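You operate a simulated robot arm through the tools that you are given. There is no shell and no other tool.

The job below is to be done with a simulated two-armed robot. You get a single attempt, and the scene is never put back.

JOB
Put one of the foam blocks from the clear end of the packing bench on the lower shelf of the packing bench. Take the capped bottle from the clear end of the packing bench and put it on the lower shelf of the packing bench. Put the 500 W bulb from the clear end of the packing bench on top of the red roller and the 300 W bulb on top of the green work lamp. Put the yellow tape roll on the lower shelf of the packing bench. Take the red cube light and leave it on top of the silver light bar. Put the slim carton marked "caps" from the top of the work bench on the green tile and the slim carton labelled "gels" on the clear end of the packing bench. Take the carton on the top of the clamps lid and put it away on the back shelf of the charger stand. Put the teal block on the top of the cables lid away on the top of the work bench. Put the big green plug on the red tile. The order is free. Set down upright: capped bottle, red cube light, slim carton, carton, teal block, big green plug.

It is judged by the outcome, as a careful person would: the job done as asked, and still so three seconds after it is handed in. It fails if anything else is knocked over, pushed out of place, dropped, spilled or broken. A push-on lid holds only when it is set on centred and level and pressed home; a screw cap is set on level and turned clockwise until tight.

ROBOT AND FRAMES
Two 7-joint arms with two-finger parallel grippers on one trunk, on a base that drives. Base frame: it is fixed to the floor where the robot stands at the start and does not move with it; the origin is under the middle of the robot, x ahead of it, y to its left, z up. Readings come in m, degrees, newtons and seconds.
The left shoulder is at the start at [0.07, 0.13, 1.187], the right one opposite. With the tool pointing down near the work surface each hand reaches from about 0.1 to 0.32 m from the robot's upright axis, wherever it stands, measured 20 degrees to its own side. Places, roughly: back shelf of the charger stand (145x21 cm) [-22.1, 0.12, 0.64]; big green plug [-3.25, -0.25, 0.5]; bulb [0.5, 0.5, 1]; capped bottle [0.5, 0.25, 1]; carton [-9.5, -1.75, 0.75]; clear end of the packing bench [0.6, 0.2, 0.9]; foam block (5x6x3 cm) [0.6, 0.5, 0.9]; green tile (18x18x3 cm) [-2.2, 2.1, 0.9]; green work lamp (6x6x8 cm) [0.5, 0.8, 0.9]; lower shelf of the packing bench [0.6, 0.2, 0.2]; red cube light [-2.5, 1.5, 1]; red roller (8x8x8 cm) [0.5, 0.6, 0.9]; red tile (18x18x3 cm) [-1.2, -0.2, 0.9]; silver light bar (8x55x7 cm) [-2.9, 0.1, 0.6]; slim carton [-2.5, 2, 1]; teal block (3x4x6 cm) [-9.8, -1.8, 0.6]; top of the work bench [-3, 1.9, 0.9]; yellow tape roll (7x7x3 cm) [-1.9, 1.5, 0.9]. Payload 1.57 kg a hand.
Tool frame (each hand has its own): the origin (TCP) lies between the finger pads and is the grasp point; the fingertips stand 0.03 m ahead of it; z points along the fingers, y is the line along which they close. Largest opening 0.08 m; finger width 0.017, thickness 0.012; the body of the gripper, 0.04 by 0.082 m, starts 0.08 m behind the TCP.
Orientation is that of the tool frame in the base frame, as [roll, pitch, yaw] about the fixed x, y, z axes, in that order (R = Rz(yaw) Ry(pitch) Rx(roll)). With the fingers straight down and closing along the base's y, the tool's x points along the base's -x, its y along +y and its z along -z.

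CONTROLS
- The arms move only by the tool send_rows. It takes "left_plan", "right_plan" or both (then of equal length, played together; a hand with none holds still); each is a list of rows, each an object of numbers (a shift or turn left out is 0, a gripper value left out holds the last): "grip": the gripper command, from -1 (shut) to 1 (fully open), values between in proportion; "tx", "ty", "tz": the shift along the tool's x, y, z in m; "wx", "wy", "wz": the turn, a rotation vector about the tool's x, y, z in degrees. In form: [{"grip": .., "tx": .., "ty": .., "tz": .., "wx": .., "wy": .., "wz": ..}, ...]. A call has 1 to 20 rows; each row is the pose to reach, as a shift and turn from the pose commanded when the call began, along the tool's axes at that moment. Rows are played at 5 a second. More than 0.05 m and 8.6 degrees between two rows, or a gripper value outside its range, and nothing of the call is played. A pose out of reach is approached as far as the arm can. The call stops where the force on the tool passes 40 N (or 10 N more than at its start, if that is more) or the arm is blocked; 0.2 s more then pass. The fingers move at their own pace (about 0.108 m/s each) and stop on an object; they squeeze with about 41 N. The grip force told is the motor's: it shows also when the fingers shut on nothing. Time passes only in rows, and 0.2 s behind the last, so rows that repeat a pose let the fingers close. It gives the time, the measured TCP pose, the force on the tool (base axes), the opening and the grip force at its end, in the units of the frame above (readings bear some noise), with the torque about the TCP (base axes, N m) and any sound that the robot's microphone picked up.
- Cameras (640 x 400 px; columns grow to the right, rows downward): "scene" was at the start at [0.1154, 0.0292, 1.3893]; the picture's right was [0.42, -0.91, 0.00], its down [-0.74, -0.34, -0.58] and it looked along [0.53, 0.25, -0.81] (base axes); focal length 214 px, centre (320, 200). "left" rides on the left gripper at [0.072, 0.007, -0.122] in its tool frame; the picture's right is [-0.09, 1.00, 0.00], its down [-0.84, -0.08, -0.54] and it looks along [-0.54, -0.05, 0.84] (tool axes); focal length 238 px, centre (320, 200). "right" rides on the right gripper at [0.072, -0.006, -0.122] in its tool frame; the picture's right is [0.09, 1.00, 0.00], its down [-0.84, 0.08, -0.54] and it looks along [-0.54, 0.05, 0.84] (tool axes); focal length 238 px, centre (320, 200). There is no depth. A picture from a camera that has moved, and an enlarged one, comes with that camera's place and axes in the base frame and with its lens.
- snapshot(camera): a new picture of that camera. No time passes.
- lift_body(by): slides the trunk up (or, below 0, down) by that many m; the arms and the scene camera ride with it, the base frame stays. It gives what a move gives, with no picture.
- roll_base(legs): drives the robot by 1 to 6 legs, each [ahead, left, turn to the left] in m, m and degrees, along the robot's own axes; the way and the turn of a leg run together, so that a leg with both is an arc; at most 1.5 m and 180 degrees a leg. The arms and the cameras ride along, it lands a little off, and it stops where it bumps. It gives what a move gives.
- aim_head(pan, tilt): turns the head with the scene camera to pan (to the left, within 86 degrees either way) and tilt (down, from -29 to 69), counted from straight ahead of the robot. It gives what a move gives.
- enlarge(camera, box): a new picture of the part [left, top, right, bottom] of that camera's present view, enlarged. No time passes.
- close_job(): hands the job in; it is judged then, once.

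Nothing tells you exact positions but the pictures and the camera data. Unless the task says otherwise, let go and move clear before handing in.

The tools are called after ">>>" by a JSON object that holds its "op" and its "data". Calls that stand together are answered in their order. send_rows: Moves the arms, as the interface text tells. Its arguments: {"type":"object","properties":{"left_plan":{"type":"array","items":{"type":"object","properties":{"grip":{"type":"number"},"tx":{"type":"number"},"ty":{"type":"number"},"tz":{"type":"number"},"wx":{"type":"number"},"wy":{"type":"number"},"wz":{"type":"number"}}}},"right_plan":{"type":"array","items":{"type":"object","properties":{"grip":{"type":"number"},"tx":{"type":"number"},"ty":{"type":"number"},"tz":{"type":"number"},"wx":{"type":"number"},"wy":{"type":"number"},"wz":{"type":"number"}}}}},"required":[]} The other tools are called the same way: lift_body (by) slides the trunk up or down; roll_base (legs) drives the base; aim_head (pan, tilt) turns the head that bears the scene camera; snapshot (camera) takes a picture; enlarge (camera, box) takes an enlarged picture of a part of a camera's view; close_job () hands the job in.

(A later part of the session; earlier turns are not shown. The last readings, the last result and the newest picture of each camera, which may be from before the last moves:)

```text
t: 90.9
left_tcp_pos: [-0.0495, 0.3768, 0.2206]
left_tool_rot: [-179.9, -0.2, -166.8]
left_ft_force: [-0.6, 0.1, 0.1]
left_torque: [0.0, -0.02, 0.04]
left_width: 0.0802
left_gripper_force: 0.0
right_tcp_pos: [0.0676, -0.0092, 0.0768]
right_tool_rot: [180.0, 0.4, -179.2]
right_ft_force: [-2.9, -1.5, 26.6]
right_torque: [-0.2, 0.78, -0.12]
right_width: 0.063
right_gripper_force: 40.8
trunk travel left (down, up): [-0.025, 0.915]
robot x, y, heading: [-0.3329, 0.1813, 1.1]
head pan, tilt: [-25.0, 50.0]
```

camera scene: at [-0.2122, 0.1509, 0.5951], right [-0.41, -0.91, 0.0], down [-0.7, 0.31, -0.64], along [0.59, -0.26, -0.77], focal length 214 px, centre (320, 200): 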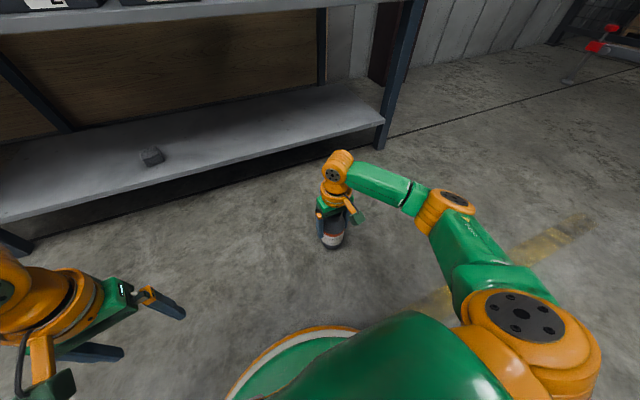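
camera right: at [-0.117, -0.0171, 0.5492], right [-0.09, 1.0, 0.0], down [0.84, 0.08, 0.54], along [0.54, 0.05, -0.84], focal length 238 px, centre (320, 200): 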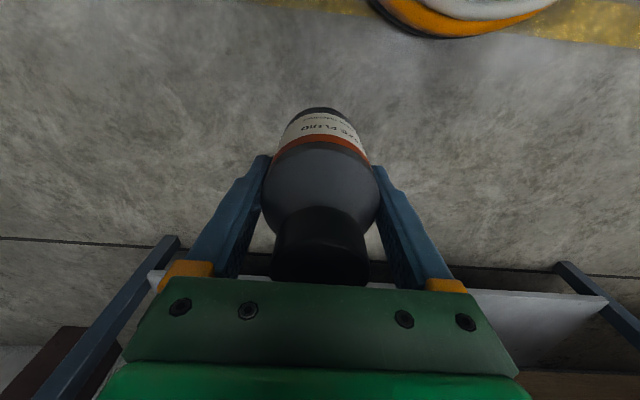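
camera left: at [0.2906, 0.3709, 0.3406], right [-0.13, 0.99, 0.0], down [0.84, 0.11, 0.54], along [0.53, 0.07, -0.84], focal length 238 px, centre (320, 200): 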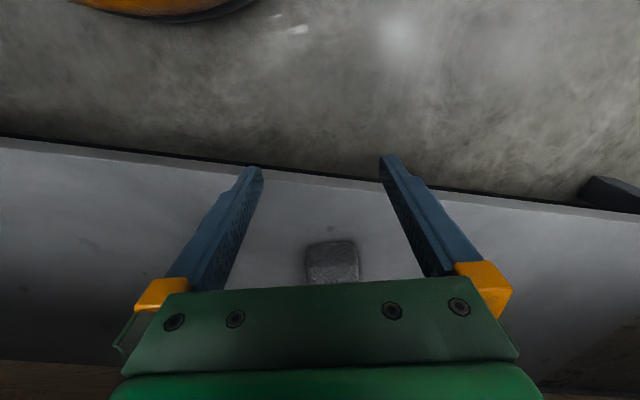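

Bottle touches the floor (its bottom is 7.7 cm below the TCP). I'll relieve, release, raise, then tilt the tool 45° behind it.

>>> {"op": "send_rows", "data": {"right_plan": [{"tz": -0.0035}, {"tz": -0.0035, "grip": 0}, {"tz": -0.0035, "grip": 1}, {"tz": -0.0035, "grip": 1}, {"tz": -0.04, "grip": 1}, {"tz": -0.08, "grip": 1}, {"tz": -0.11, "grip": 1}, {"tz": -0.11, "tx": 0.02, "wy": -7.5, "grip": 1}, {"tz": -0.11, "tx": 0.04, "wy": -15, "grip": 1}, {"tz": -0.11, "tx": 0.06, "wy": -22.5, "grip": 1}, {"tz": -0.11, "tx": 0.08, "wy": -30, "grip": 1}, {"tz": -0.11, "tx": 0.1, "wy": -37.5, "grip": 1}, {"tz": -0.11, "tx": 0.11, "wy": -45, "grip": 1}, {"tz": -0.11, "tx": 0.11, "wy": -45, "grip": 1}]}}

>>> {"op": "snapshot", "data": {"camera": "right"}}

>>> {"op": "snapshot", "data": {"camera": "scene"}}

```text
t: 93.9
left_tcp_pos: [-0.0487, 0.3764, 0.2185]
left_tool_rot: [-180.0, -0.3, -166.7]
left_ft_force: [-0.2, -0.4, -0.5]
left_torque: [-0.01, -0.01, -0.04]
left_width: 0.0802
left_gripper_force: 0.2
right_tcp_pos: [0.021, -0.0382, 0.1347]
right_tool_rot: [179.7, 45.1, -179.3]
right_ft_force: [-0.1, -0.6, -0.2]
right_torque: [-0.01, 0.03, 0.0]
right_width: 0.0801
right_gripper_force: 0.1
right hand out of reach, approached as far as the arm can: row 11, 12, 13, 14
trunk travel left (down, up): [-0.025, 0.915]
robot x, y, heading: [-0.3295, 0.1818, 0.7]
head pan, tilt: [-25.0, 50.0]
```

```text
taken
camera right: at [-0.1146, -0.0472, 0.1703], right [-0.08, 0.99, -0.06], down [0.21, 0.08, 0.98], along [0.98, 0.07, -0.21], focal length 238 px, centre (320, 200)
```

right: 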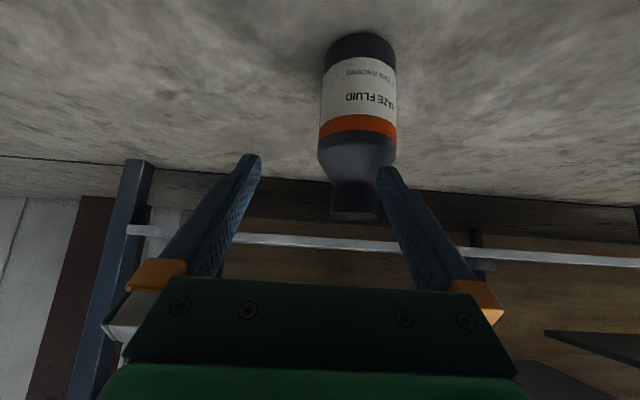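

```text
taken
camera scene: at [-0.2126, 0.151, 0.5951], right [-0.41, -0.91, 0.0], down [-0.7, 0.31, -0.64], along [0.59, -0.26, -0.77], focal length 214 px, centre (320, 200)
```

scene: 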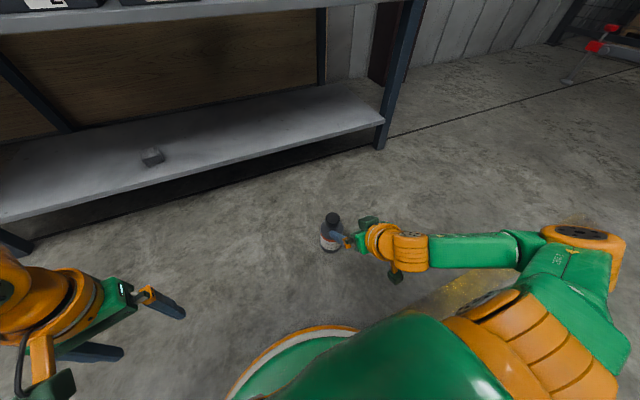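

>>> {"op": "send_rows", "data": {"right_plan": [{"tx": 0.0, "tz": -0.015}, {"tx": 0.0, "ty": 0.014, "tz": -0.015}, {"ty": 0.028, "tz": -0.01}, {"ty": 0.028, "tz": -0.01}]}}

>>> {"op": "snapshot", "data": {"camera": "right"}}

```text
t: 94.9
left_tcp_pos: [-0.0497, 0.3757, 0.2187]
left_tool_rot: [-180.0, -0.3, -166.8]
left_ft_force: [-0.6, -0.1, 0.4]
left_torque: [-0.01, 0.01, -0.02]
left_width: 0.0801
left_gripper_force: 0.1
right_tcp_pos: [0.0268, -0.0135, 0.1332]
right_tool_rot: [179.8, 45.1, -179.3]
right_ft_force: [0.3, -0.1, -0.5]
right_torque: [-0.02, 0.0, -0.02]
right_width: 0.0799
right_gripper_force: 0.0
right hand out of reach, approached as far as the arm can: row 1, 2, 3, 4
trunk travel left (down, up): [-0.025, 0.915]
robot x, y, heading: [-0.3308, 0.1863, 0.9]
head pan, tilt: [-25.0, 50.0]
```

```text
taken
camera right: at [-0.1095, -0.0216, 0.1691], right [-0.08, 0.99, -0.06], down [0.21, 0.08, 0.98], along [0.98, 0.07, -0.21], focal length 238 px, centre (320, 200)
```

right: 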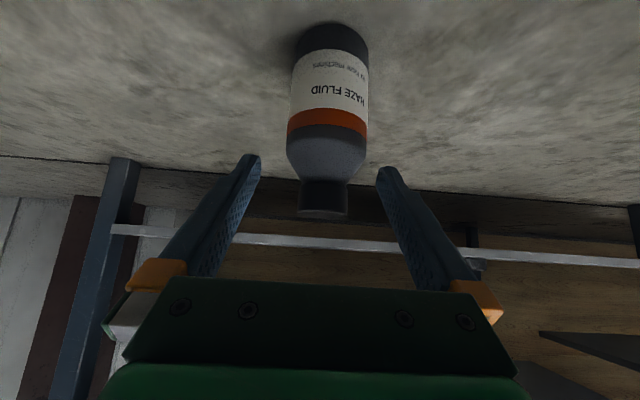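

>>> {"op": "send_rows", "data": {"right_plan": [{"tx": 0.0177, "ty": 0.0065, "tz": 0.01}, {"tx": 0.0177, "ty": 0.0065, "tz": 0.03}, {"tx": 0.0177, "ty": 0.0065, "tz": 0.05}, {"tx": 0.0177, "ty": 0.0065, "tz": 0.05}]}}

>>> {"op": "snapshot", "data": {"camera": "right"}}

```text
t: 95.9
left_tcp_pos: [-0.0499, 0.3757, 0.2195]
left_tool_rot: [-179.9, -0.3, -166.8]
left_ft_force: [-0.5, -0.6, -0.6]
left_torque: [0.01, -0.01, 0.0]
left_width: 0.0801
left_gripper_force: 0.1
right_tcp_pos: [0.0513, -0.0089, 0.0852]
right_tool_rot: [179.8, 45.1, -179.3]
right_ft_force: [-0.4, 0.6, 0.1]
right_torque: [-0.05, -0.04, -0.03]
right_width: 0.08
right_gripper_force: 0.0
trunk travel left (down, up): [-0.025, 0.915]
robot x, y, heading: [-0.3321, 0.1862, 1.0]
head pan, tilt: [-25.0, 50.0]
```

```text
taken
camera right: at [-0.0841, -0.0167, 0.1214], right [-0.08, 0.99, -0.06], down [0.21, 0.08, 0.98], along [0.98, 0.07, -0.21], focal length 238 px, centre (320, 200)
```

right: 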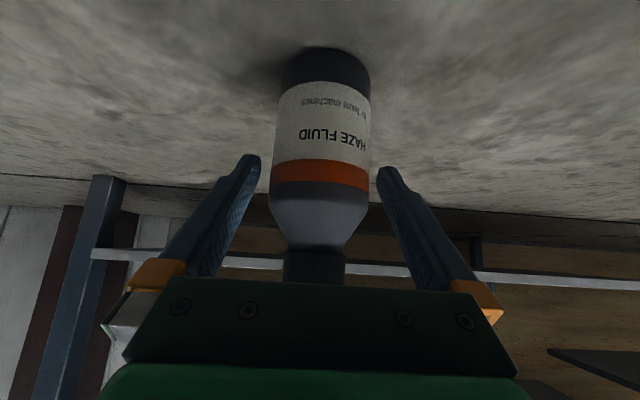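

>>> {"op": "send_rows", "data": {"right_plan": [{"tx": 0.0012, "ty": 0.001, "tz": 0.013}, {"tx": 0.0023, "ty": 0.001, "tz": 0.0259}, {"tx": 0.0023, "ty": 0.001, "tz": 0.0259}, {"tx": 0.0023, "ty": 0.001, "tz": 0.0259, "grip": 0.2}, {"tx": 0.0023, "ty": 0.001, "tz": 0.0259, "grip": -0.5}, {"tx": 0.0023, "ty": 0.001, "tz": 0.0259, "grip": -1}, {"tx": 0.0023, "ty": 0.001, "tz": 0.0259, "grip": -1}]}}

>>> {"op": "snapshot", "data": {"camera": "right"}}

>>> {"op": "snapshot", "data": {"camera": "scene"}}

```text
t: 97.5
left_tcp_pos: [-0.0492, 0.3756, 0.2192]
left_tool_rot: [-179.9, -0.3, -166.9]
left_ft_force: [0.0, 0.2, 0.7]
left_torque: [0.01, -0.01, 0.0]
left_width: 0.0799
left_gripper_force: 0.1
right_tcp_pos: [0.0677, -0.0074, 0.0657]
right_tool_rot: [179.9, 45.1, -179.3]
right_ft_force: [0.6, -1.5, 0.4]
right_torque: [0.04, -0.11, -0.02]
right_width: 0.0627
right_gripper_force: 40.3
trunk travel left (down, up): [-0.025, 0.915]
robot x, y, heading: [-0.335, 0.1825, 1.0]
head pan, tilt: [-25.0, 50.0]
```

```text
taken
camera right: at [-0.0683, -0.0157, 0.1009], right [-0.08, 0.99, -0.06], down [0.21, 0.08, 0.98], along [0.98, 0.07, -0.21], focal length 238 px, centre (320, 200)
```

right: 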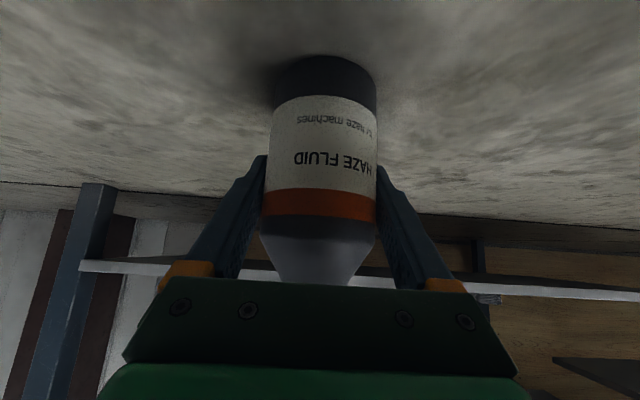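

```text
taken
camera scene: at [-0.2126, 0.151, 0.5951], right [-0.41, -0.91, 0.0], down [-0.7, 0.31, -0.64], along [0.59, -0.26, -0.77], focal length 214 px, centre (320, 200)
```

scene: 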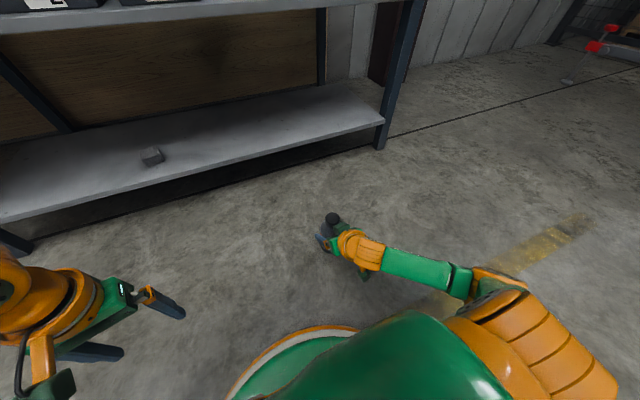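

Bottle regrasped with the 45° tilt. I'll lift it to shelf height, tuck the left hand, and drive in.

>>> {"op": "send_rows", "data": {"right_plan": [{"tx": -0.034, "tz": -0.034}, {"tx": -0.068, "tz": -0.068}, {"tx": -0.102, "tz": -0.102}, {"tx": -0.135, "tz": -0.135}, {"tx": -0.135, "tz": -0.135}], "left_plan": [{"tx": 0.02}, {"tx": 0.04}, {"tx": 0.06}, {"tx": 0.06}, {"tx": 0.06}]}}

>>> {"op": "roll_base", "data": {"legs": [[0.28, 0, -0.9]]}}

>>> {"op": "snapshot", "data": {"camera": "scene"}}

>>> {"op": "snapshot", "data": {"camera": "right"}}

```text
t: 98.7
left_tcp_pos: [-0.0983, 0.3624, 0.2224]
left_tool_rot: [179.9, -0.4, -166.8]
left_ft_force: [-0.1, -0.2, -0.4]
left_torque: [-0.02, 0.02, -0.01]
left_width: 0.0798
left_gripper_force: 0.1
left hand out of reach, approached as far as the arm can: row 3, 4, 5
right_tcp_pos: [0.0665, -0.009, 0.2576]
right_tool_rot: [179.8, 45.1, -179.4]
right_ft_force: [1.5, -0.3, -3.4]
right_torque: [-0.01, -0.03, -0.02]
right_width: 0.0627
right_gripper_force: 41.0
trunk travel left (down, up): [-0.025, 0.915]
robot x, y, heading: [-0.3347, 0.183, 1.0]
head pan, tilt: [-25.0, 50.0]
```

```text
t: 100.7
left_tcp_pos: [0.1903, 0.3636, 0.2224]
left_tool_rot: [179.9, -0.4, -167.4]
left_ft_force: [1.1, -0.7, 0.5]
left_torque: [0.0, -0.03, -0.02]
left_width: 0.0799
left_gripper_force: 0.0
right_tcp_pos: [0.35, -0.0104, 0.2576]
right_tool_rot: [179.7, 45.1, -179.8]
right_ft_force: [0.3, 1.0, -2.6]
right_torque: [-0.04, 0.05, 0.01]
right_width: 0.0631
right_gripper_force: 41.0
trunk travel left (down, up): [-0.025, 0.915]
robot x, y, heading: [-0.0478, 0.1883, 0.1]
head pan, tilt: [-25.0, 50.0]
```

```text
taken
camera scene: at [0.0728, 0.1526, 0.595], right [-0.42, -0.91, 0.0], down [-0.7, 0.32, -0.64], along [0.58, -0.27, -0.77], focal length 214 px, centre (320, 200)
```

scene: 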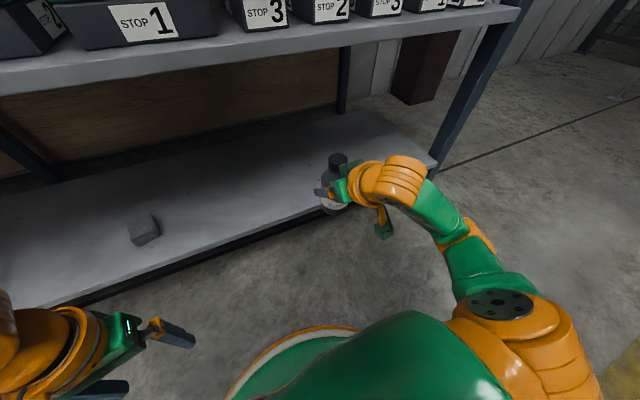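

```text
taken
camera right: at [0.2147, -0.0173, 0.293], right [-0.07, 1.0, -0.06], down [0.21, 0.08, 0.98], along [0.98, 0.06, -0.21], focal length 238 px, centre (320, 200)
```

right: 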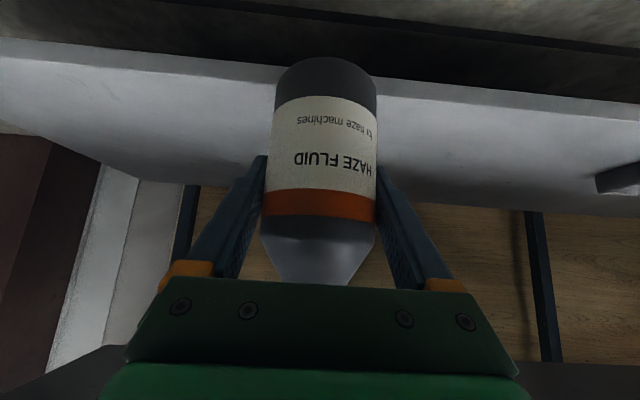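

>>> {"op": "roll_base", "data": {"legs": [[0.11, 0, 0]]}}

>>> {"op": "snapshot", "data": {"camera": "right"}}

>>> {"op": "snapshot", "data": {"camera": "scene"}}

```text
t: 101.8
left_tcp_pos: [0.2952, 0.364, 0.2217]
left_tool_rot: [180.0, -0.4, -167.3]
left_ft_force: [0.3, -0.6, -0.7]
left_torque: [-0.01, -0.01, -0.01]
left_width: 0.0802
left_gripper_force: 0.1
right_tcp_pos: [0.4583, -0.0089, 0.2576]
right_tool_rot: [179.7, 45.2, -179.7]
right_ft_force: [-0.9, -0.7, -3.4]
right_torque: [0.02, 0.0, -0.01]
right_width: 0.0629
right_gripper_force: 41.0
trunk travel left (down, up): [-0.025, 0.915]
robot x, y, heading: [0.0593, 0.1888, 0.3]
head pan, tilt: [-25.0, 50.0]
```

```text
taken
camera right: at [0.3227, -0.0162, 0.293], right [-0.07, 1.0, -0.06], down [0.21, 0.08, 0.98], along [0.98, 0.06, -0.21], focal length 238 px, centre (320, 200)
```

right: 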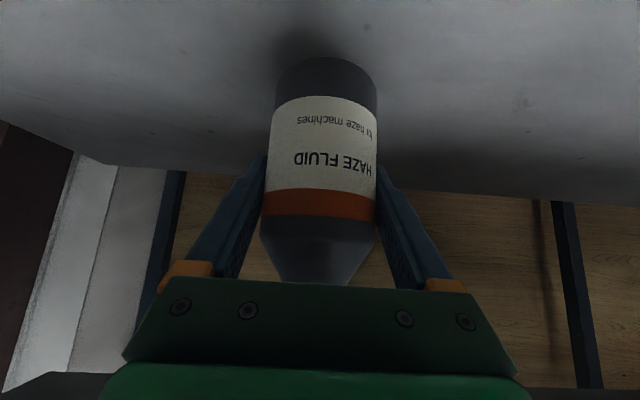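

```text
taken
camera scene: at [0.1806, 0.1535, 0.595], right [-0.42, -0.91, 0.0], down [-0.7, 0.32, -0.64], along [0.58, -0.27, -0.77], focal length 214 px, centre (320, 200)
```

scene: 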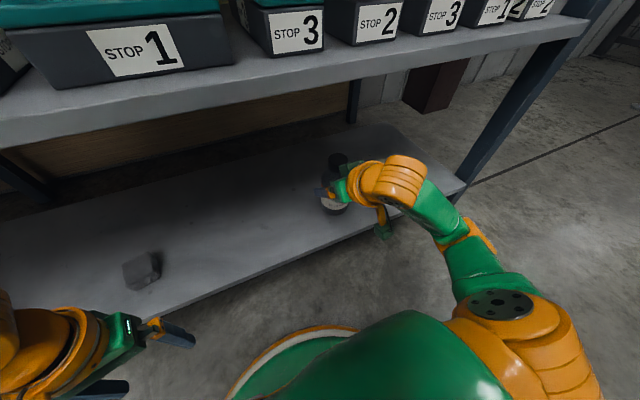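

>>> {"op": "send_rows", "data": {"right_plan": [{"tx": 0.0085, "tz": 0.0085}, {"tx": 0.017, "tz": 0.017}, {"tx": 0.0191, "tz": 0.0191}, {"tx": 0.0191, "tz": 0.0191}]}}

```text
t: 102.8
left_tcp_pos: [0.2961, 0.3637, 0.2215]
left_tool_rot: [179.9, -0.4, -167.4]
left_ft_force: [1.4, -0.8, 0.2]
left_torque: [0.03, 0.0, -0.03]
left_width: 0.08
left_gripper_force: 0.0
right_tcp_pos: [0.4574, -0.0102, 0.229]
right_tool_rot: [179.8, 45.0, -179.8]
right_ft_force: [0.3, 0.2, -2.9]
right_torque: [-0.01, 0.02, -0.02]
right_width: 0.0626
right_gripper_force: 40.7
trunk travel left (down, up): [-0.025, 0.915]
robot x, y, heading: [0.0605, 0.1878, 0.6]
head pan, tilt: [-25.0, 50.0]
```

>>> {"op": "send_rows", "data": {"right_plan": [{"tx": 0.0014, "tz": 0.0014}, {"tx": 0.0028, "tz": 0.0028}, {"tx": 0.0028, "tz": 0.0028}]}}

>>> {"op": "snapshot", "data": {"camera": "right"}}

```text
t: 103.6
left_tcp_pos: [0.296, 0.3642, 0.2217]
left_tool_rot: [180.0, -0.5, -167.2]
left_ft_force: [0.6, -0.1, 0.2]
left_torque: [0.04, -0.01, 0.02]
left_width: 0.0799
left_gripper_force: 0.1
right_tcp_pos: [0.4575, -0.0096, 0.2261]
right_tool_rot: [179.8, 45.0, -179.8]
right_ft_force: [-0.1, -0.1, -2.2]
right_torque: [-0.01, 0.01, 0.02]
right_width: 0.0627
right_gripper_force: 40.9
trunk travel left (down, up): [-0.025, 0.915]
robot x, y, heading: [0.0607, 0.1915, 0.6]
head pan, tilt: [-25.0, 50.0]
```

```text
taken
camera right: at [0.3231, -0.0172, 0.2612], right [-0.07, 1.0, -0.06], down [0.21, 0.08, 0.98], along [0.98, 0.06, -0.21], focal length 238 px, centre (320, 200)
```

right: 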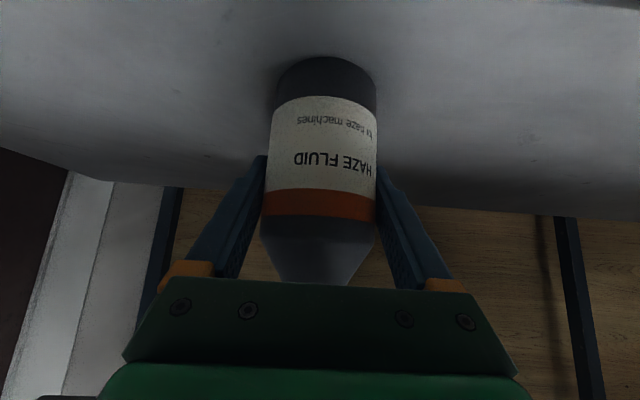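

>>> {"op": "send_rows", "data": {"right_plan": [{"tx": 0.0014, "tz": 0.0014}, {"tx": 0.0028, "tz": 0.0028}, {"tx": 0.0028, "tz": 0.0028}]}}

```text
t: 104.4
left_tcp_pos: [0.2958, 0.3648, 0.2224]
left_tool_rot: [-179.8, -0.2, -167.3]
left_ft_force: [0.1, -0.7, 0.8]
left_torque: [-0.04, -0.01, -0.02]
left_width: 0.08
left_gripper_force: 0.1
right_tcp_pos: [0.4596, -0.0093, 0.2251]
right_tool_rot: [179.9, 45.7, -179.7]
right_ft_force: [1.0, -2.5, 20.7]
right_torque: [-0.12, 0.62, 0.05]
right_width: 0.0626
right_gripper_force: 41.0
trunk travel left (down, up): [-0.025, 0.915]
robot x, y, heading: [0.0616, 0.1886, 0.3]
head pan, tilt: [-25.0, 50.0]
```

Contact. Relieve, release and back out along the tool axis.

>>> {"op": "send_rows", "data": {"right_plan": [{"tx": -0.0018, "tz": -0.0018}, {"tx": -0.0018, "tz": -0.0018}, {"tx": -0.0018, "tz": -0.0018, "grip": 0}, {"tx": -0.0018, "tz": -0.0018, "grip": 1}, {"tx": -0.0018, "tz": -0.0018, "grip": 1}, {"tz": -0.03, "grip": 1}, {"tz": -0.06, "grip": 1}, {"tz": -0.09, "grip": 1}, {"tz": -0.11, "grip": 1}]}}

>>> {"op": "snapshot", "data": {"camera": "right"}}

>>> {"op": "snapshot", "data": {"camera": "scene"}}

```text
t: 106.4
left_tcp_pos: [0.2969, 0.3635, 0.2205]
left_tool_rot: [-179.9, -0.4, -167.3]
left_ft_force: [0.7, -0.2, 1.0]
left_torque: [-0.01, 0.0, 0.02]
left_width: 0.0801
left_gripper_force: 0.0
right_tcp_pos: [0.4308, -0.0198, 0.3223]
right_tool_rot: [179.7, 44.9, -179.8]
right_ft_force: [0.1, -0.4, -0.4]
right_torque: [0.01, 0.03, 0.02]
right_width: 0.0797
right_gripper_force: 0.1
right hand out of reach, approached as far as the arm can: row 6, 7, 8, 9
trunk travel left (down, up): [-0.025, 0.915]
robot x, y, heading: [0.0615, 0.1859, 0.7]
head pan, tilt: [-25.0, 50.0]
```

```text
taken
camera right: at [0.2954, -0.0265, 0.3574], right [-0.07, 1.0, -0.06], down [0.21, 0.08, 0.97], along [0.98, 0.06, -0.21], focal length 238 px, centre (320, 200)
```

right: 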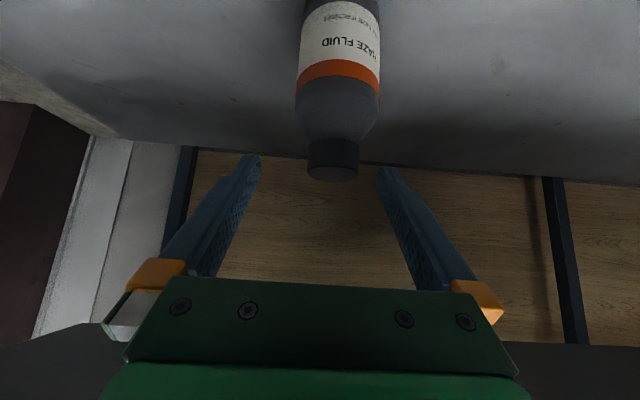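

```text
taken
camera scene: at [0.1803, 0.1536, 0.595], right [-0.42, -0.91, 0.0], down [-0.7, 0.32, -0.64], along [0.58, -0.27, -0.77], focal length 214 px, centre (320, 200)
```

scene: 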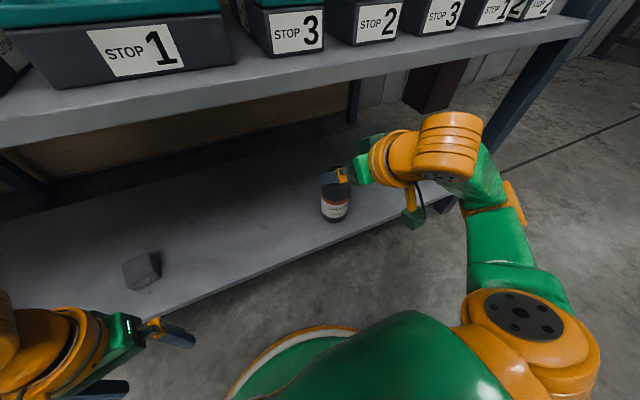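

The bottle stands upright on the lower shelf. I'll back away, raise the trunk, and turn to look at the work bench area.

>>> {"op": "roll_base", "data": {"legs": [[-0.55, 0, 0]]}}

>>> {"op": "lift_body", "data": {"by": 0.4}}

>>> {"op": "lift_body", "data": {"by": 0.4}}

>>> {"op": "aim_head", "data": {"pan": 0, "tilt": 15}}

>>> {"op": "roll_base", "data": {"legs": [[0, 0, 142]]}}

>>> {"op": "snapshot", "data": {"camera": "scene"}}

```text
t: 109.6
left_tcp_pos: [-0.2423, 0.3594, 0.2215]
left_tool_rot: [-180.0, -0.4, -167.2]
left_ft_force: [-0.9, -0.3, -0.1]
left_torque: [-0.01, -0.01, -0.01]
left_width: 0.08
left_gripper_force: 0.1
right_tcp_pos: [-0.1066, -0.022, 0.322]
right_tool_rot: [179.6, 45.1, -179.7]
right_ft_force: [0.3, 0.1, 0.4]
right_torque: [-0.01, 0.04, -0.01]
right_width: 0.0802
right_gripper_force: 0.1
trunk travel left (down, up): [-0.025, 0.915]
robot x, y, heading: [-0.4794, 0.1823, 0.4]
head pan, tilt: [-25.0, 50.0]
```

```text
t: 113.4
left_tcp_pos: [-0.2423, 0.3603, 0.6214]
left_tool_rot: [179.9, -0.4, -167.1]
left_ft_force: [-1.2, 0.5, -0.4]
left_torque: [0.01, 0.0, -0.01]
left_width: 0.0796
left_gripper_force: 0.0
right_tcp_pos: [-0.1078, -0.0235, 0.7213]
right_tool_rot: [179.8, 45.0, -179.7]
right_ft_force: [0.4, 0.9, 0.2]
right_torque: [-0.02, 0.02, 0.02]
right_width: 0.0799
right_gripper_force: 0.0
trunk travel left (down, up): [-0.425, 0.515]
robot x, y, heading: [-0.4798, 0.1816, 0.5]
head pan, tilt: [-25.0, 50.0]
```

```text
t: 117.2
left_tcp_pos: [-0.2421, 0.3611, 1.0221]
left_tool_rot: [-180.0, -0.4, -167.3]
left_ft_force: [-0.5, -0.2, 0.1]
left_torque: [0.04, -0.01, -0.02]
left_width: 0.0801
left_gripper_force: 0.0
right_tcp_pos: [-0.1065, -0.0238, 1.1222]
right_tool_rot: [179.7, 44.9, -179.7]
right_ft_force: [-0.8, -0.9, 0.0]
right_torque: [-0.03, -0.02, -0.01]
right_width: 0.0798
right_gripper_force: 0.0
trunk travel left (down, up): [-0.825, 0.115]
robot x, y, heading: [-0.4773, 0.1807, 0.3]
head pan, tilt: [-25.0, 50.0]
```

```text
t: 118.2
left_tcp_pos: [-0.244, 0.3601, 1.0213]
left_tool_rot: [180.0, -0.4, -167.2]
left_ft_force: [1.3, 0.1, 0.4]
left_torque: [-0.01, 0.01, 0.03]
left_width: 0.0799
left_gripper_force: 0.1
right_tcp_pos: [-0.1066, -0.0239, 1.1211]
right_tool_rot: [179.7, 45.0, -179.7]
right_ft_force: [-0.7, -0.1, 0.3]
right_torque: [0.0, 0.01, 0.02]
right_width: 0.0799
right_gripper_force: 0.0
trunk travel left (down, up): [-0.825, 0.115]
robot x, y, heading: [-0.4749, 0.1839, 0.5]
head pan, tilt: [0.0, 15.0]
```

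```text
t: 124.3
left_tcp_pos: [-0.7688, 0.2185, 1.0217]
left_tool_rot: [179.9, -0.4, -31.1]
left_ft_force: [-0.2, -0.7, -0.3]
left_torque: [-0.01, 0.03, 0.0]
left_width: 0.0799
left_gripper_force: 0.1
right_tcp_pos: [-0.6005, 0.5871, 1.1231]
right_tool_rot: [179.8, 45.0, -43.6]
right_ft_force: [0.3, -0.1, -0.3]
right_torque: [0.0, 0.0, -0.01]
right_width: 0.0799
right_gripper_force: 0.1
trunk travel left (down, up): [-0.825, 0.115]
robot x, y, heading: [-0.4758, 0.1805, 136.6]
head pan, tilt: [0.0, 15.0]
```

```text
taken
camera scene: at [-0.5823, 0.2797, 1.4488], right [0.69, 0.73, 0.0], down [0.19, -0.18, -0.97], along [-0.7, 0.66, -0.26], focal length 214 px, centre (320, 200)
```

scene: 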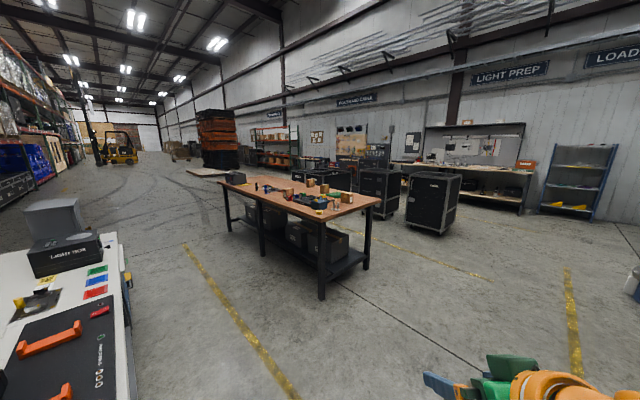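

I see a wooden work bench ahead with items, and a white bench to the left with coloured patches. Let me zoom in.

>>> {"op": "enlarge", "data": {"camera": "scene", "box": [210, 160, 390, 272]}}

>>> {"op": "enlarge", "data": {"camera": "scene", "box": [0, 180, 150, 400]}}

>>> {"op": "aim_head", "data": {"pan": 45, "tilt": 30}}

>>> {"op": "snapshot", "data": {"camera": "scene"}}

```text
3.56 times, centred on (300, 216) of scene
camera zoom: at [-0.5823, 0.2797, 1.4488], right [0.69, 0.73, 0.0], down [0.19, -0.18, -0.97], along [-0.7, 0.66, -0.26], focal length 763 px, centre (391, 143)
```

zoom: 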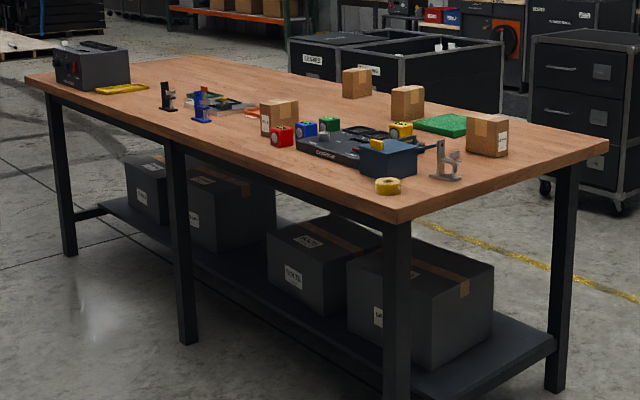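

```text
1.82 times, centred on (75, 290) of scene
camera zoom: at [-0.5823, 0.2797, 1.4488], right [0.69, 0.73, 0.0], down [0.19, -0.18, -0.97], along [-0.7, 0.66, -0.26], focal length 390 px, centre (766, 36)
```

zoom: 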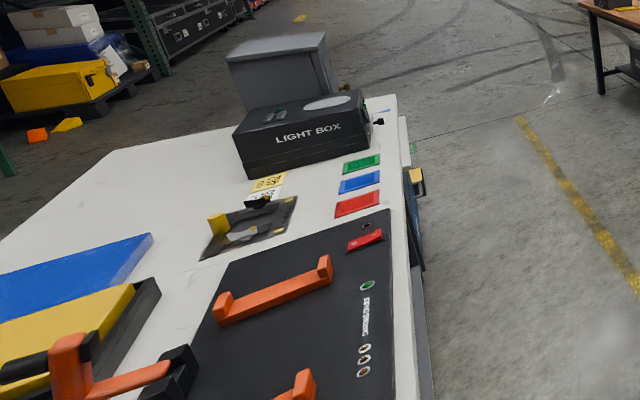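

```text
t: 125.4
left_tcp_pos: [-0.7705, 0.2175, 1.022]
left_tool_rot: [-179.9, -0.4, -31.1]
left_ft_force: [1.2, 0.0, 0.5]
left_torque: [-0.03, 0.04, 0.01]
left_width: 0.0801
left_gripper_force: 0.1
right_tcp_pos: [-0.6017, 0.5882, 1.1213]
right_tool_rot: [179.7, 45.0, -43.7]
right_ft_force: [0.0, -0.2, 1.0]
right_torque: [0.0, 0.01, 0.01]
right_width: 0.0804
right_gripper_force: 0.1
trunk travel left (down, up): [-0.825, 0.115]
robot x, y, heading: [-0.4748, 0.1819, 136.7]
head pan, tilt: [45.0, 30.0]
```

```text
taken
camera scene: at [-0.6049, 0.2131, 1.4246], right [-0.03, 1.0, 0.0], down [0.5, 0.01, -0.87], along [-0.87, -0.02, -0.5], focal length 214 px, centre (320, 200)
```

scene: 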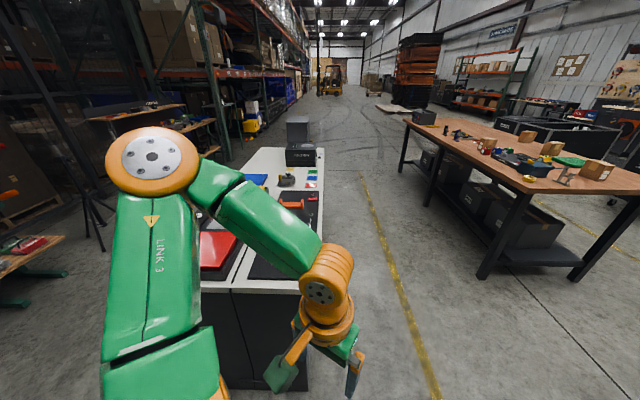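

The work bench spans roughly x −4.0…−1.65, y 1.31…2.18, with the tape roll near its close corner. I'll drive to its south side, keeping clear of the white bench.

>>> {"op": "roll_base", "data": {"legs": [[0.592, -0.225, 0], [0.87, 0.754, 0], [0, 0, -46.6]]}}

>>> {"op": "aim_head", "data": {"pan": 0, "tilt": 30}}

>>> {"op": "snapshot", "data": {"camera": "scene"}}

```text
t: 136.4
left_tcp_pos: [-2.0444, 1.0764, 1.0217]
left_tool_rot: [179.9, -0.4, -78.6]
left_ft_force: [-0.9, -1.2, 0.0]
left_torque: [0.02, 0.03, 0.01]
left_width: 0.0799
left_gripper_force: 0.1
right_tcp_pos: [-1.657, 1.2033, 1.1214]
right_tool_rot: [179.8, 45.0, -91.2]
right_ft_force: [-0.5, 0.3, -0.2]
right_torque: [-0.01, 0.02, -0.01]
right_width: 0.0804
right_gripper_force: 0.0
trunk travel left (down, up): [-0.825, 0.115]
robot x, y, heading: [-1.8716, 0.8356, 88.9]
head pan, tilt: [45.0, 30.0]
```

```text
t: 137.5
left_tcp_pos: [-2.0443, 1.0753, 1.0218]
left_tool_rot: [-180.0, -0.3, -78.5]
left_ft_force: [0.2, 0.6, 0.4]
left_torque: [-0.01, -0.02, -0.02]
left_width: 0.0798
left_gripper_force: 0.0
right_tcp_pos: [-1.6575, 1.2015, 1.1212]
right_tool_rot: [179.8, 45.0, -91.1]
right_ft_force: [-0.1, -0.5, -0.4]
right_torque: [0.01, 0.02, -0.01]
right_width: 0.0802
right_gripper_force: 0.0
trunk travel left (down, up): [-0.825, 0.115]
robot x, y, heading: [-1.8757, 0.8364, 89.0]
head pan, tilt: [0.0, 30.0]
```

```text
taken
camera scene: at [-1.8713, 0.9758, 1.4246], right [1.0, -0.02, 0.0], down [-0.01, -0.5, -0.87], along [0.01, 0.87, -0.5], focal length 214 px, centre (320, 200)
```

scene: 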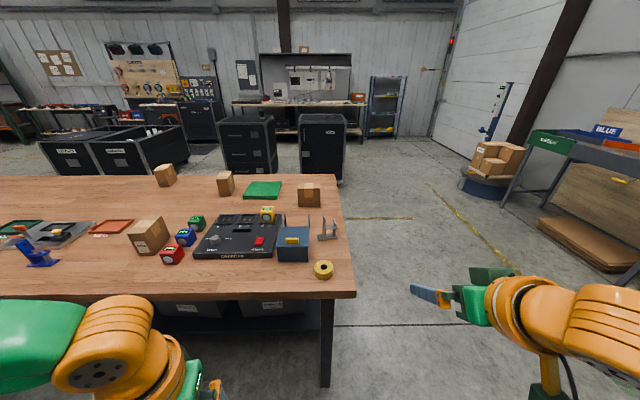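

>>> {"op": "enlarge", "data": {"camera": "scene", "box": [100, 150, 360, 300]}}

>>> {"op": "aim_head", "data": {"pan": 30, "tilt": 35}}

>>> {"op": "snapshot", "data": {"camera": "scene"}}

```text
2.46 times, centred on (230, 225) of scene
camera zoom: at [-1.8713, 0.9758, 1.4246], right [1.0, -0.02, 0.0], down [-0.01, -0.5, -0.87], along [0.01, 0.87, -0.5], focal length 528 px, centre (542, 138)
```

zoom: 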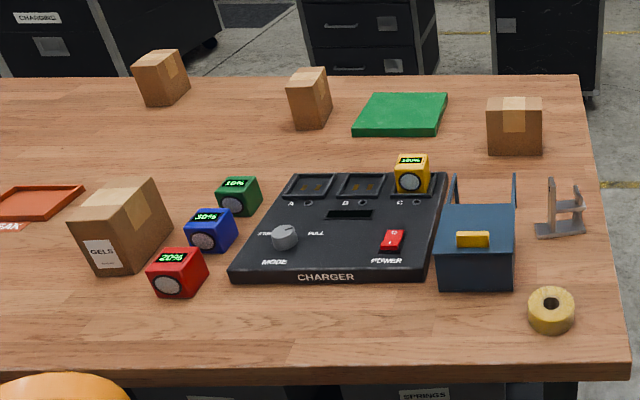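

```text
t: 138.5
left_tcp_pos: [-2.0442, 1.0758, 1.022]
left_tool_rot: [-179.9, -0.4, -78.7]
left_ft_force: [1.1, -0.4, -0.3]
left_torque: [0.01, -0.01, 0.03]
left_width: 0.0798
left_gripper_force: 0.0
right_tcp_pos: [-1.658, 1.2029, 1.122]
right_tool_rot: [179.7, 45.0, -91.1]
right_ft_force: [-0.3, 0.0, -0.2]
right_torque: [0.02, -0.01, 0.03]
right_width: 0.08
right_gripper_force: 0.0
trunk travel left (down, up): [-0.825, 0.115]
robot x, y, heading: [-1.8714, 0.8385, 89.0]
head pan, tilt: [30.0, 35.0]
```

```text
taken
camera scene: at [-1.9151, 0.9624, 1.4168], right [0.87, 0.49, 0.0], down [0.28, -0.5, -0.82], along [-0.4, 0.72, -0.57], focal length 214 px, centre (320, 200)
```

scene: 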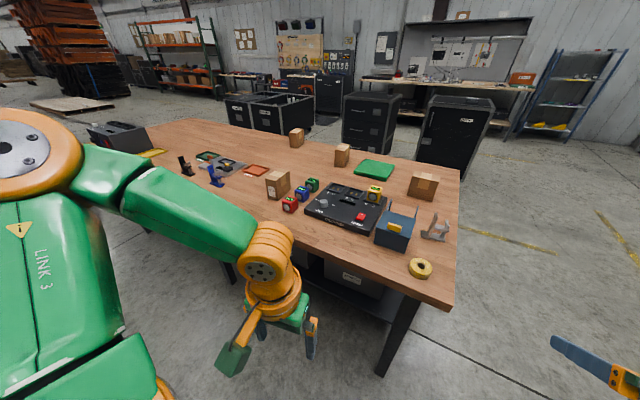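

>>> {"op": "enlarge", "data": {"camera": "scene", "box": [260, 110, 460, 235]}}

>>> {"op": "enlarge", "data": {"camera": "scene", "box": [240, 110, 340, 220]}}

>>> {"op": "enlarge", "data": {"camera": "scene", "box": [320, 140, 460, 210]}}

```text
3.20 times, centred on (360, 172) of scene
camera zoom: at [-1.9151, 0.9624, 1.4168], right [0.87, 0.49, 0.0], down [0.28, -0.5, -0.82], along [-0.4, 0.72, -0.57], focal length 686 px, centre (192, 288)
```

zoom: 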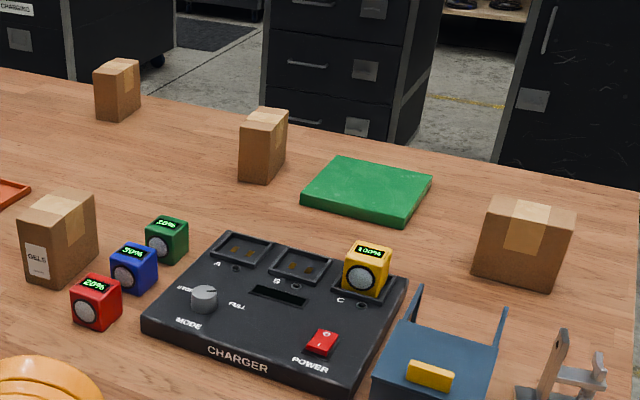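

```text
3.64 times, centred on (290, 165) of scene
camera zoom: at [-1.9151, 0.9624, 1.4168], right [0.87, 0.49, 0.0], down [0.28, -0.5, -0.82], along [-0.4, 0.72, -0.57], focal length 780 px, centre (429, 327)
```

zoom: 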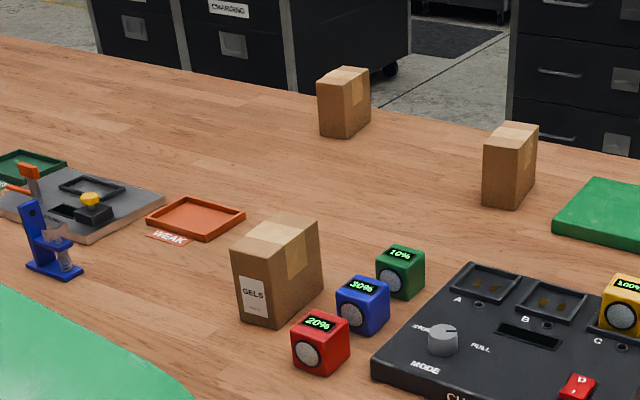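

```text
4.57 times, centred on (390, 175) of scene
camera zoom: at [-1.9151, 0.9624, 1.4168], right [0.87, 0.49, 0.0], down [0.28, -0.5, -0.82], along [-0.4, 0.72, -0.57], focal length 980 px, centre (0, 314)
```

zoom: 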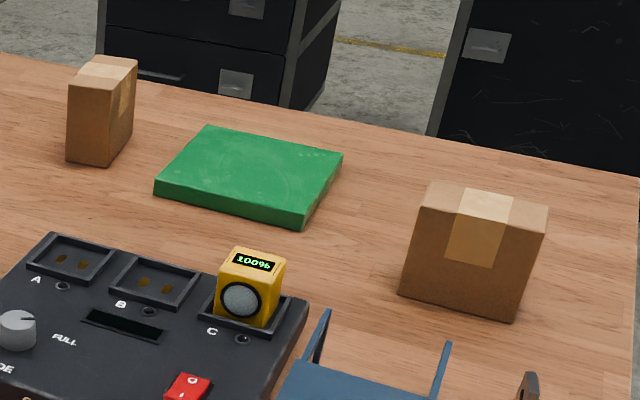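

Labels on the other cartons aren't visible from here. I'll drive around the east end to the north side of the bench to read them.

>>> {"op": "roll_base", "data": {"legs": [[0, -0.9, 0], [1.5, 0, 0], [0.5, 0, 0], [0, 1.2, 0], [0, 0, 180]]}}

>>> {"op": "aim_head", "data": {"pan": 0, "tilt": 35}}

>>> {"op": "snapshot", "data": {"camera": "scene"}}

```text
t: 166.0
left_tcp_pos: [-1.9864, 2.6462, 1.0213]
left_tool_rot: [180.0, -0.5, 100.4]
left_ft_force: [0.1, -0.6, 0.1]
left_torque: [-0.02, 0.03, 0.02]
left_width: 0.0799
left_gripper_force: 0.0
right_tcp_pos: [-2.3753, 2.528, 1.1217]
right_tool_rot: [179.7, 45.1, 87.8]
right_ft_force: [-0.7, -0.6, -0.7]
right_torque: [0.01, 0.02, 0.02]
right_width: 0.08
right_gripper_force: 0.0
trunk travel left (down, up): [-0.825, 0.115]
robot x, y, heading: [-2.1529, 2.8933, -92.2]
head pan, tilt: [30.0, 35.0]
```

```text
t: 166.9
left_tcp_pos: [-1.9874, 2.6461, 1.0217]
left_tool_rot: [180.0, -0.5, 100.2]
left_ft_force: [1.2, -0.1, 0.1]
left_torque: [0.01, 0.03, 0.01]
left_width: 0.0799
left_gripper_force: 0.0
right_tcp_pos: [-2.3744, 2.5281, 1.1215]
right_tool_rot: [179.7, 45.0, 87.8]
right_ft_force: [0.4, 0.4, -0.2]
right_torque: [-0.02, -0.01, 0.04]
right_width: 0.0801
right_gripper_force: 0.1
trunk travel left (down, up): [-0.825, 0.115]
robot x, y, heading: [-2.1521, 2.8883, -91.9]
head pan, tilt: [0.0, 35.0]
```

```text
taken
camera scene: at [-2.1585, 2.7491, 1.4168], right [-1.0, 0.03, 0.0], down [0.02, 0.57, -0.82], along [-0.03, -0.82, -0.57], focal length 214 px, centre (320, 200)
```

scene: 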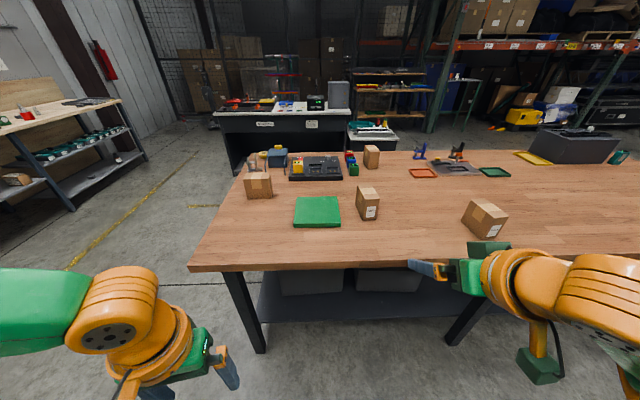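

>>> {"op": "enlarge", "data": {"camera": "scene", "box": [230, 140, 390, 240]}}

>>> {"op": "enlarge", "data": {"camera": "scene", "box": [350, 140, 530, 250]}}

```text
4.00 times, centred on (310, 190) of scene
camera zoom: at [-2.1585, 2.7491, 1.4168], right [-1.0, 0.03, 0.0], down [0.02, 0.57, -0.82], along [-0.03, -0.82, -0.57], focal length 858 px, centre (360, 240)
```

zoom: 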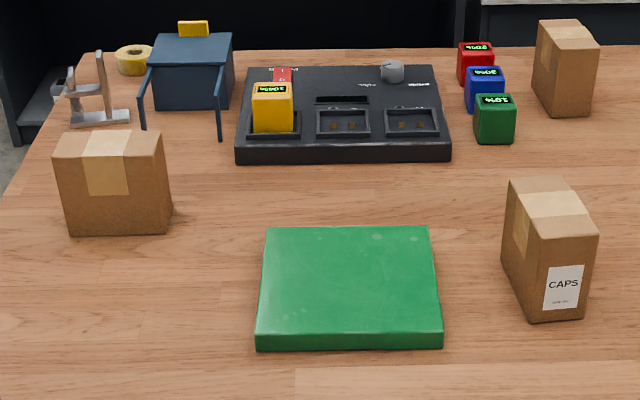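

```text
3.56 times, centred on (440, 195) of scene
camera zoom: at [-2.1585, 2.7491, 1.4168], right [-1.0, 0.03, 0.0], down [0.02, 0.57, -0.82], along [-0.03, -0.82, -0.57], focal length 763 px, centre (-107, 218)
```

zoom: 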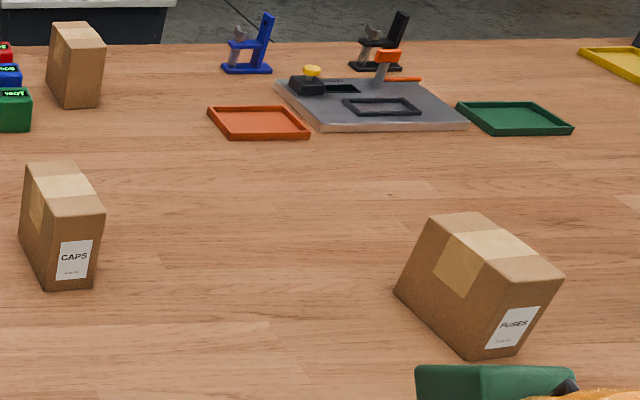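

CAPS is beside the green tile and FUSES is to the right; GELS is at the front. From this side I'll do CAPS → green tile. Moving closer and levelling the right hand.

>>> {"op": "roll_base", "data": {"legs": [[0.4, 0, 1.9]]}}

>>> {"op": "send_rows", "data": {"right_plan": [{"tz": -0.01, "wy": 7.5}, {"tz": -0.02, "wy": 15}, {"tz": -0.03, "wy": 22.5}, {"tz": -0.04, "wy": 30}, {"tz": -0.05, "wy": 37.5}, {"tz": -0.06, "wy": 45}, {"tz": -0.06, "wy": 45}]}}

>>> {"op": "aim_head", "data": {"pan": 0, "tilt": 50}}

>>> {"op": "snapshot", "data": {"camera": "scene"}}

>>> {"op": "snapshot", "data": {"camera": "right"}}

```text
t: 169.4
left_tcp_pos: [-1.9839, 2.2675, 1.0214]
left_tool_rot: [-180.0, -0.5, 102.4]
left_ft_force: [-0.5, 0.6, 0.4]
left_torque: [0.02, -0.01, 0.02]
left_width: 0.0801
left_gripper_force: 0.1
right_tcp_pos: [-2.3692, 2.136, 1.1211]
right_tool_rot: [179.7, 45.1, 89.8]
right_ft_force: [1.0, -0.5, 0.3]
right_torque: [-0.01, -0.01, -0.01]
right_width: 0.08
right_gripper_force: 0.0
trunk travel left (down, up): [-0.825, 0.115]
robot x, y, heading: [-2.1602, 2.5038, -89.9]
head pan, tilt: [0.0, 35.0]
```

```text
t: 171.0
left_tcp_pos: [-1.9844, 2.2654, 1.0224]
left_tool_rot: [-180.0, -0.4, 102.4]
left_ft_force: [-1.2, 0.4, -0.6]
left_torque: [0.01, 0.06, 0.02]
left_width: 0.08
left_gripper_force: 0.1
right_tcp_pos: [-2.3694, 2.1752, 1.164]
right_tool_rot: [179.8, -0.1, 90.1]
right_ft_force: [0.1, -0.8, 1.1]
right_torque: [0.0, 0.0, -0.03]
right_width: 0.0801
right_gripper_force: 0.1
trunk travel left (down, up): [-0.825, 0.115]
robot x, y, heading: [-2.1583, 2.501, -89.9]
head pan, tilt: [0.0, 35.0]
```

```text
t: 171.7
left_tcp_pos: [-1.9835, 2.2659, 1.022]
left_tool_rot: [180.0, -0.5, 102.5]
left_ft_force: [0.0, -0.7, -0.4]
left_torque: [-0.01, -0.05, 0.03]
left_width: 0.0799
left_gripper_force: 0.0
right_tcp_pos: [-2.3689, 2.1765, 1.1632]
right_tool_rot: [179.8, 0.0, 90.1]
right_ft_force: [0.6, -0.8, -0.1]
right_torque: [0.02, 0.01, 0.0]
right_width: 0.08
right_gripper_force: 0.2
trunk travel left (down, up): [-0.825, 0.115]
robot x, y, heading: [-2.1616, 2.5018, -89.8]
head pan, tilt: [0.0, 50.0]
```

```text
taken
camera scene: at [-2.1603, 2.3735, 1.3951], right [-1.0, 0.0, 0.0], down [0.0, 0.77, -0.64], along [0.0, -0.64, -0.77], focal length 214 px, centre (320, 200)
```

scene: 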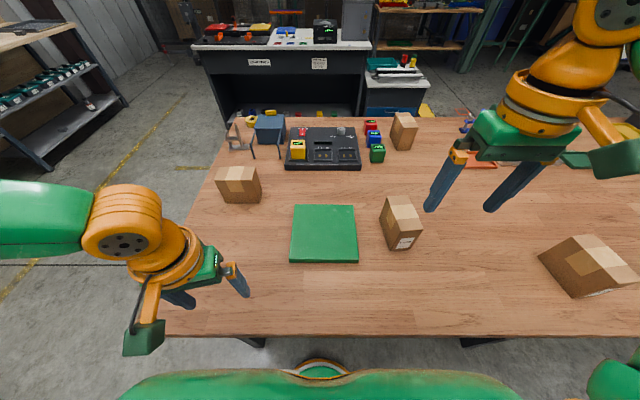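

```text
taken
camera right: at [-2.3746, 2.2481, 1.2859], right [1.0, 0.09, 0.0], down [0.08, -0.84, 0.54], along [0.05, -0.54, -0.84], focal length 238 px, centre (320, 200)
```

right: 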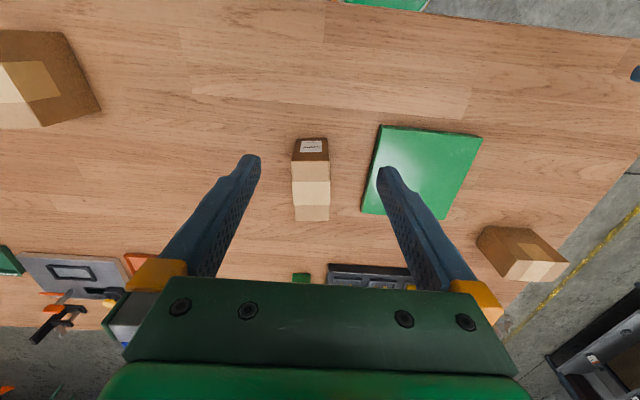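

>>> {"op": "enlarge", "data": {"camera": "right", "box": [260, 110, 500, 240]}}

>>> {"op": "enlarge", "data": {"camera": "scene", "box": [280, 190, 440, 290]}}

```text
2.67 times, centred on (380, 175) of right
camera zoom: at [-2.3746, 2.2481, 1.2859], right [1.0, 0.09, 0.0], down [0.08, -0.84, 0.54], along [0.05, -0.54, -0.84], focal length 636 px, centre (160, 267)
```

zoom: 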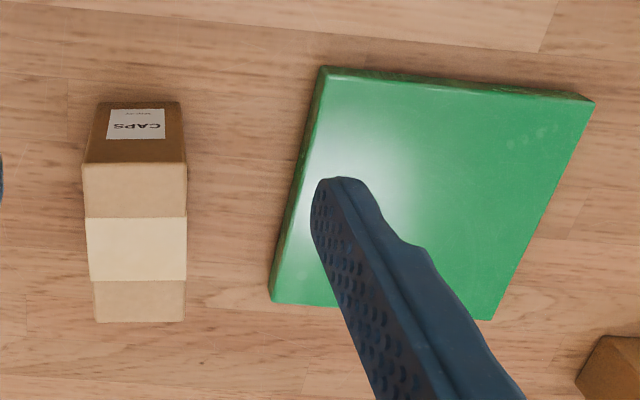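

```text
4.00 times, centred on (360, 240) of scene
camera zoom: at [-2.1603, 2.3735, 1.3951], right [-1.0, 0.0, 0.0], down [0.0, 0.77, -0.64], along [0.0, -0.64, -0.77], focal length 858 px, centre (160, 40)
```

zoom: 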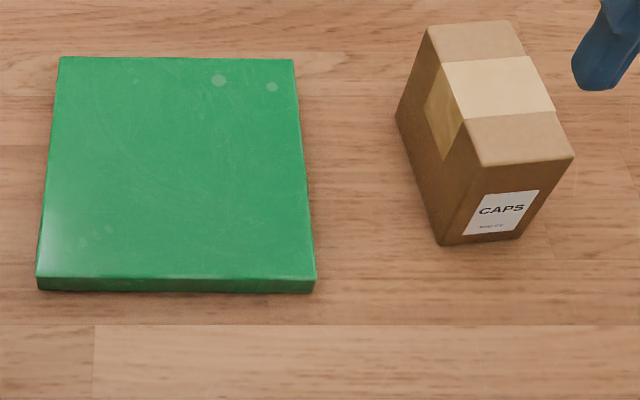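

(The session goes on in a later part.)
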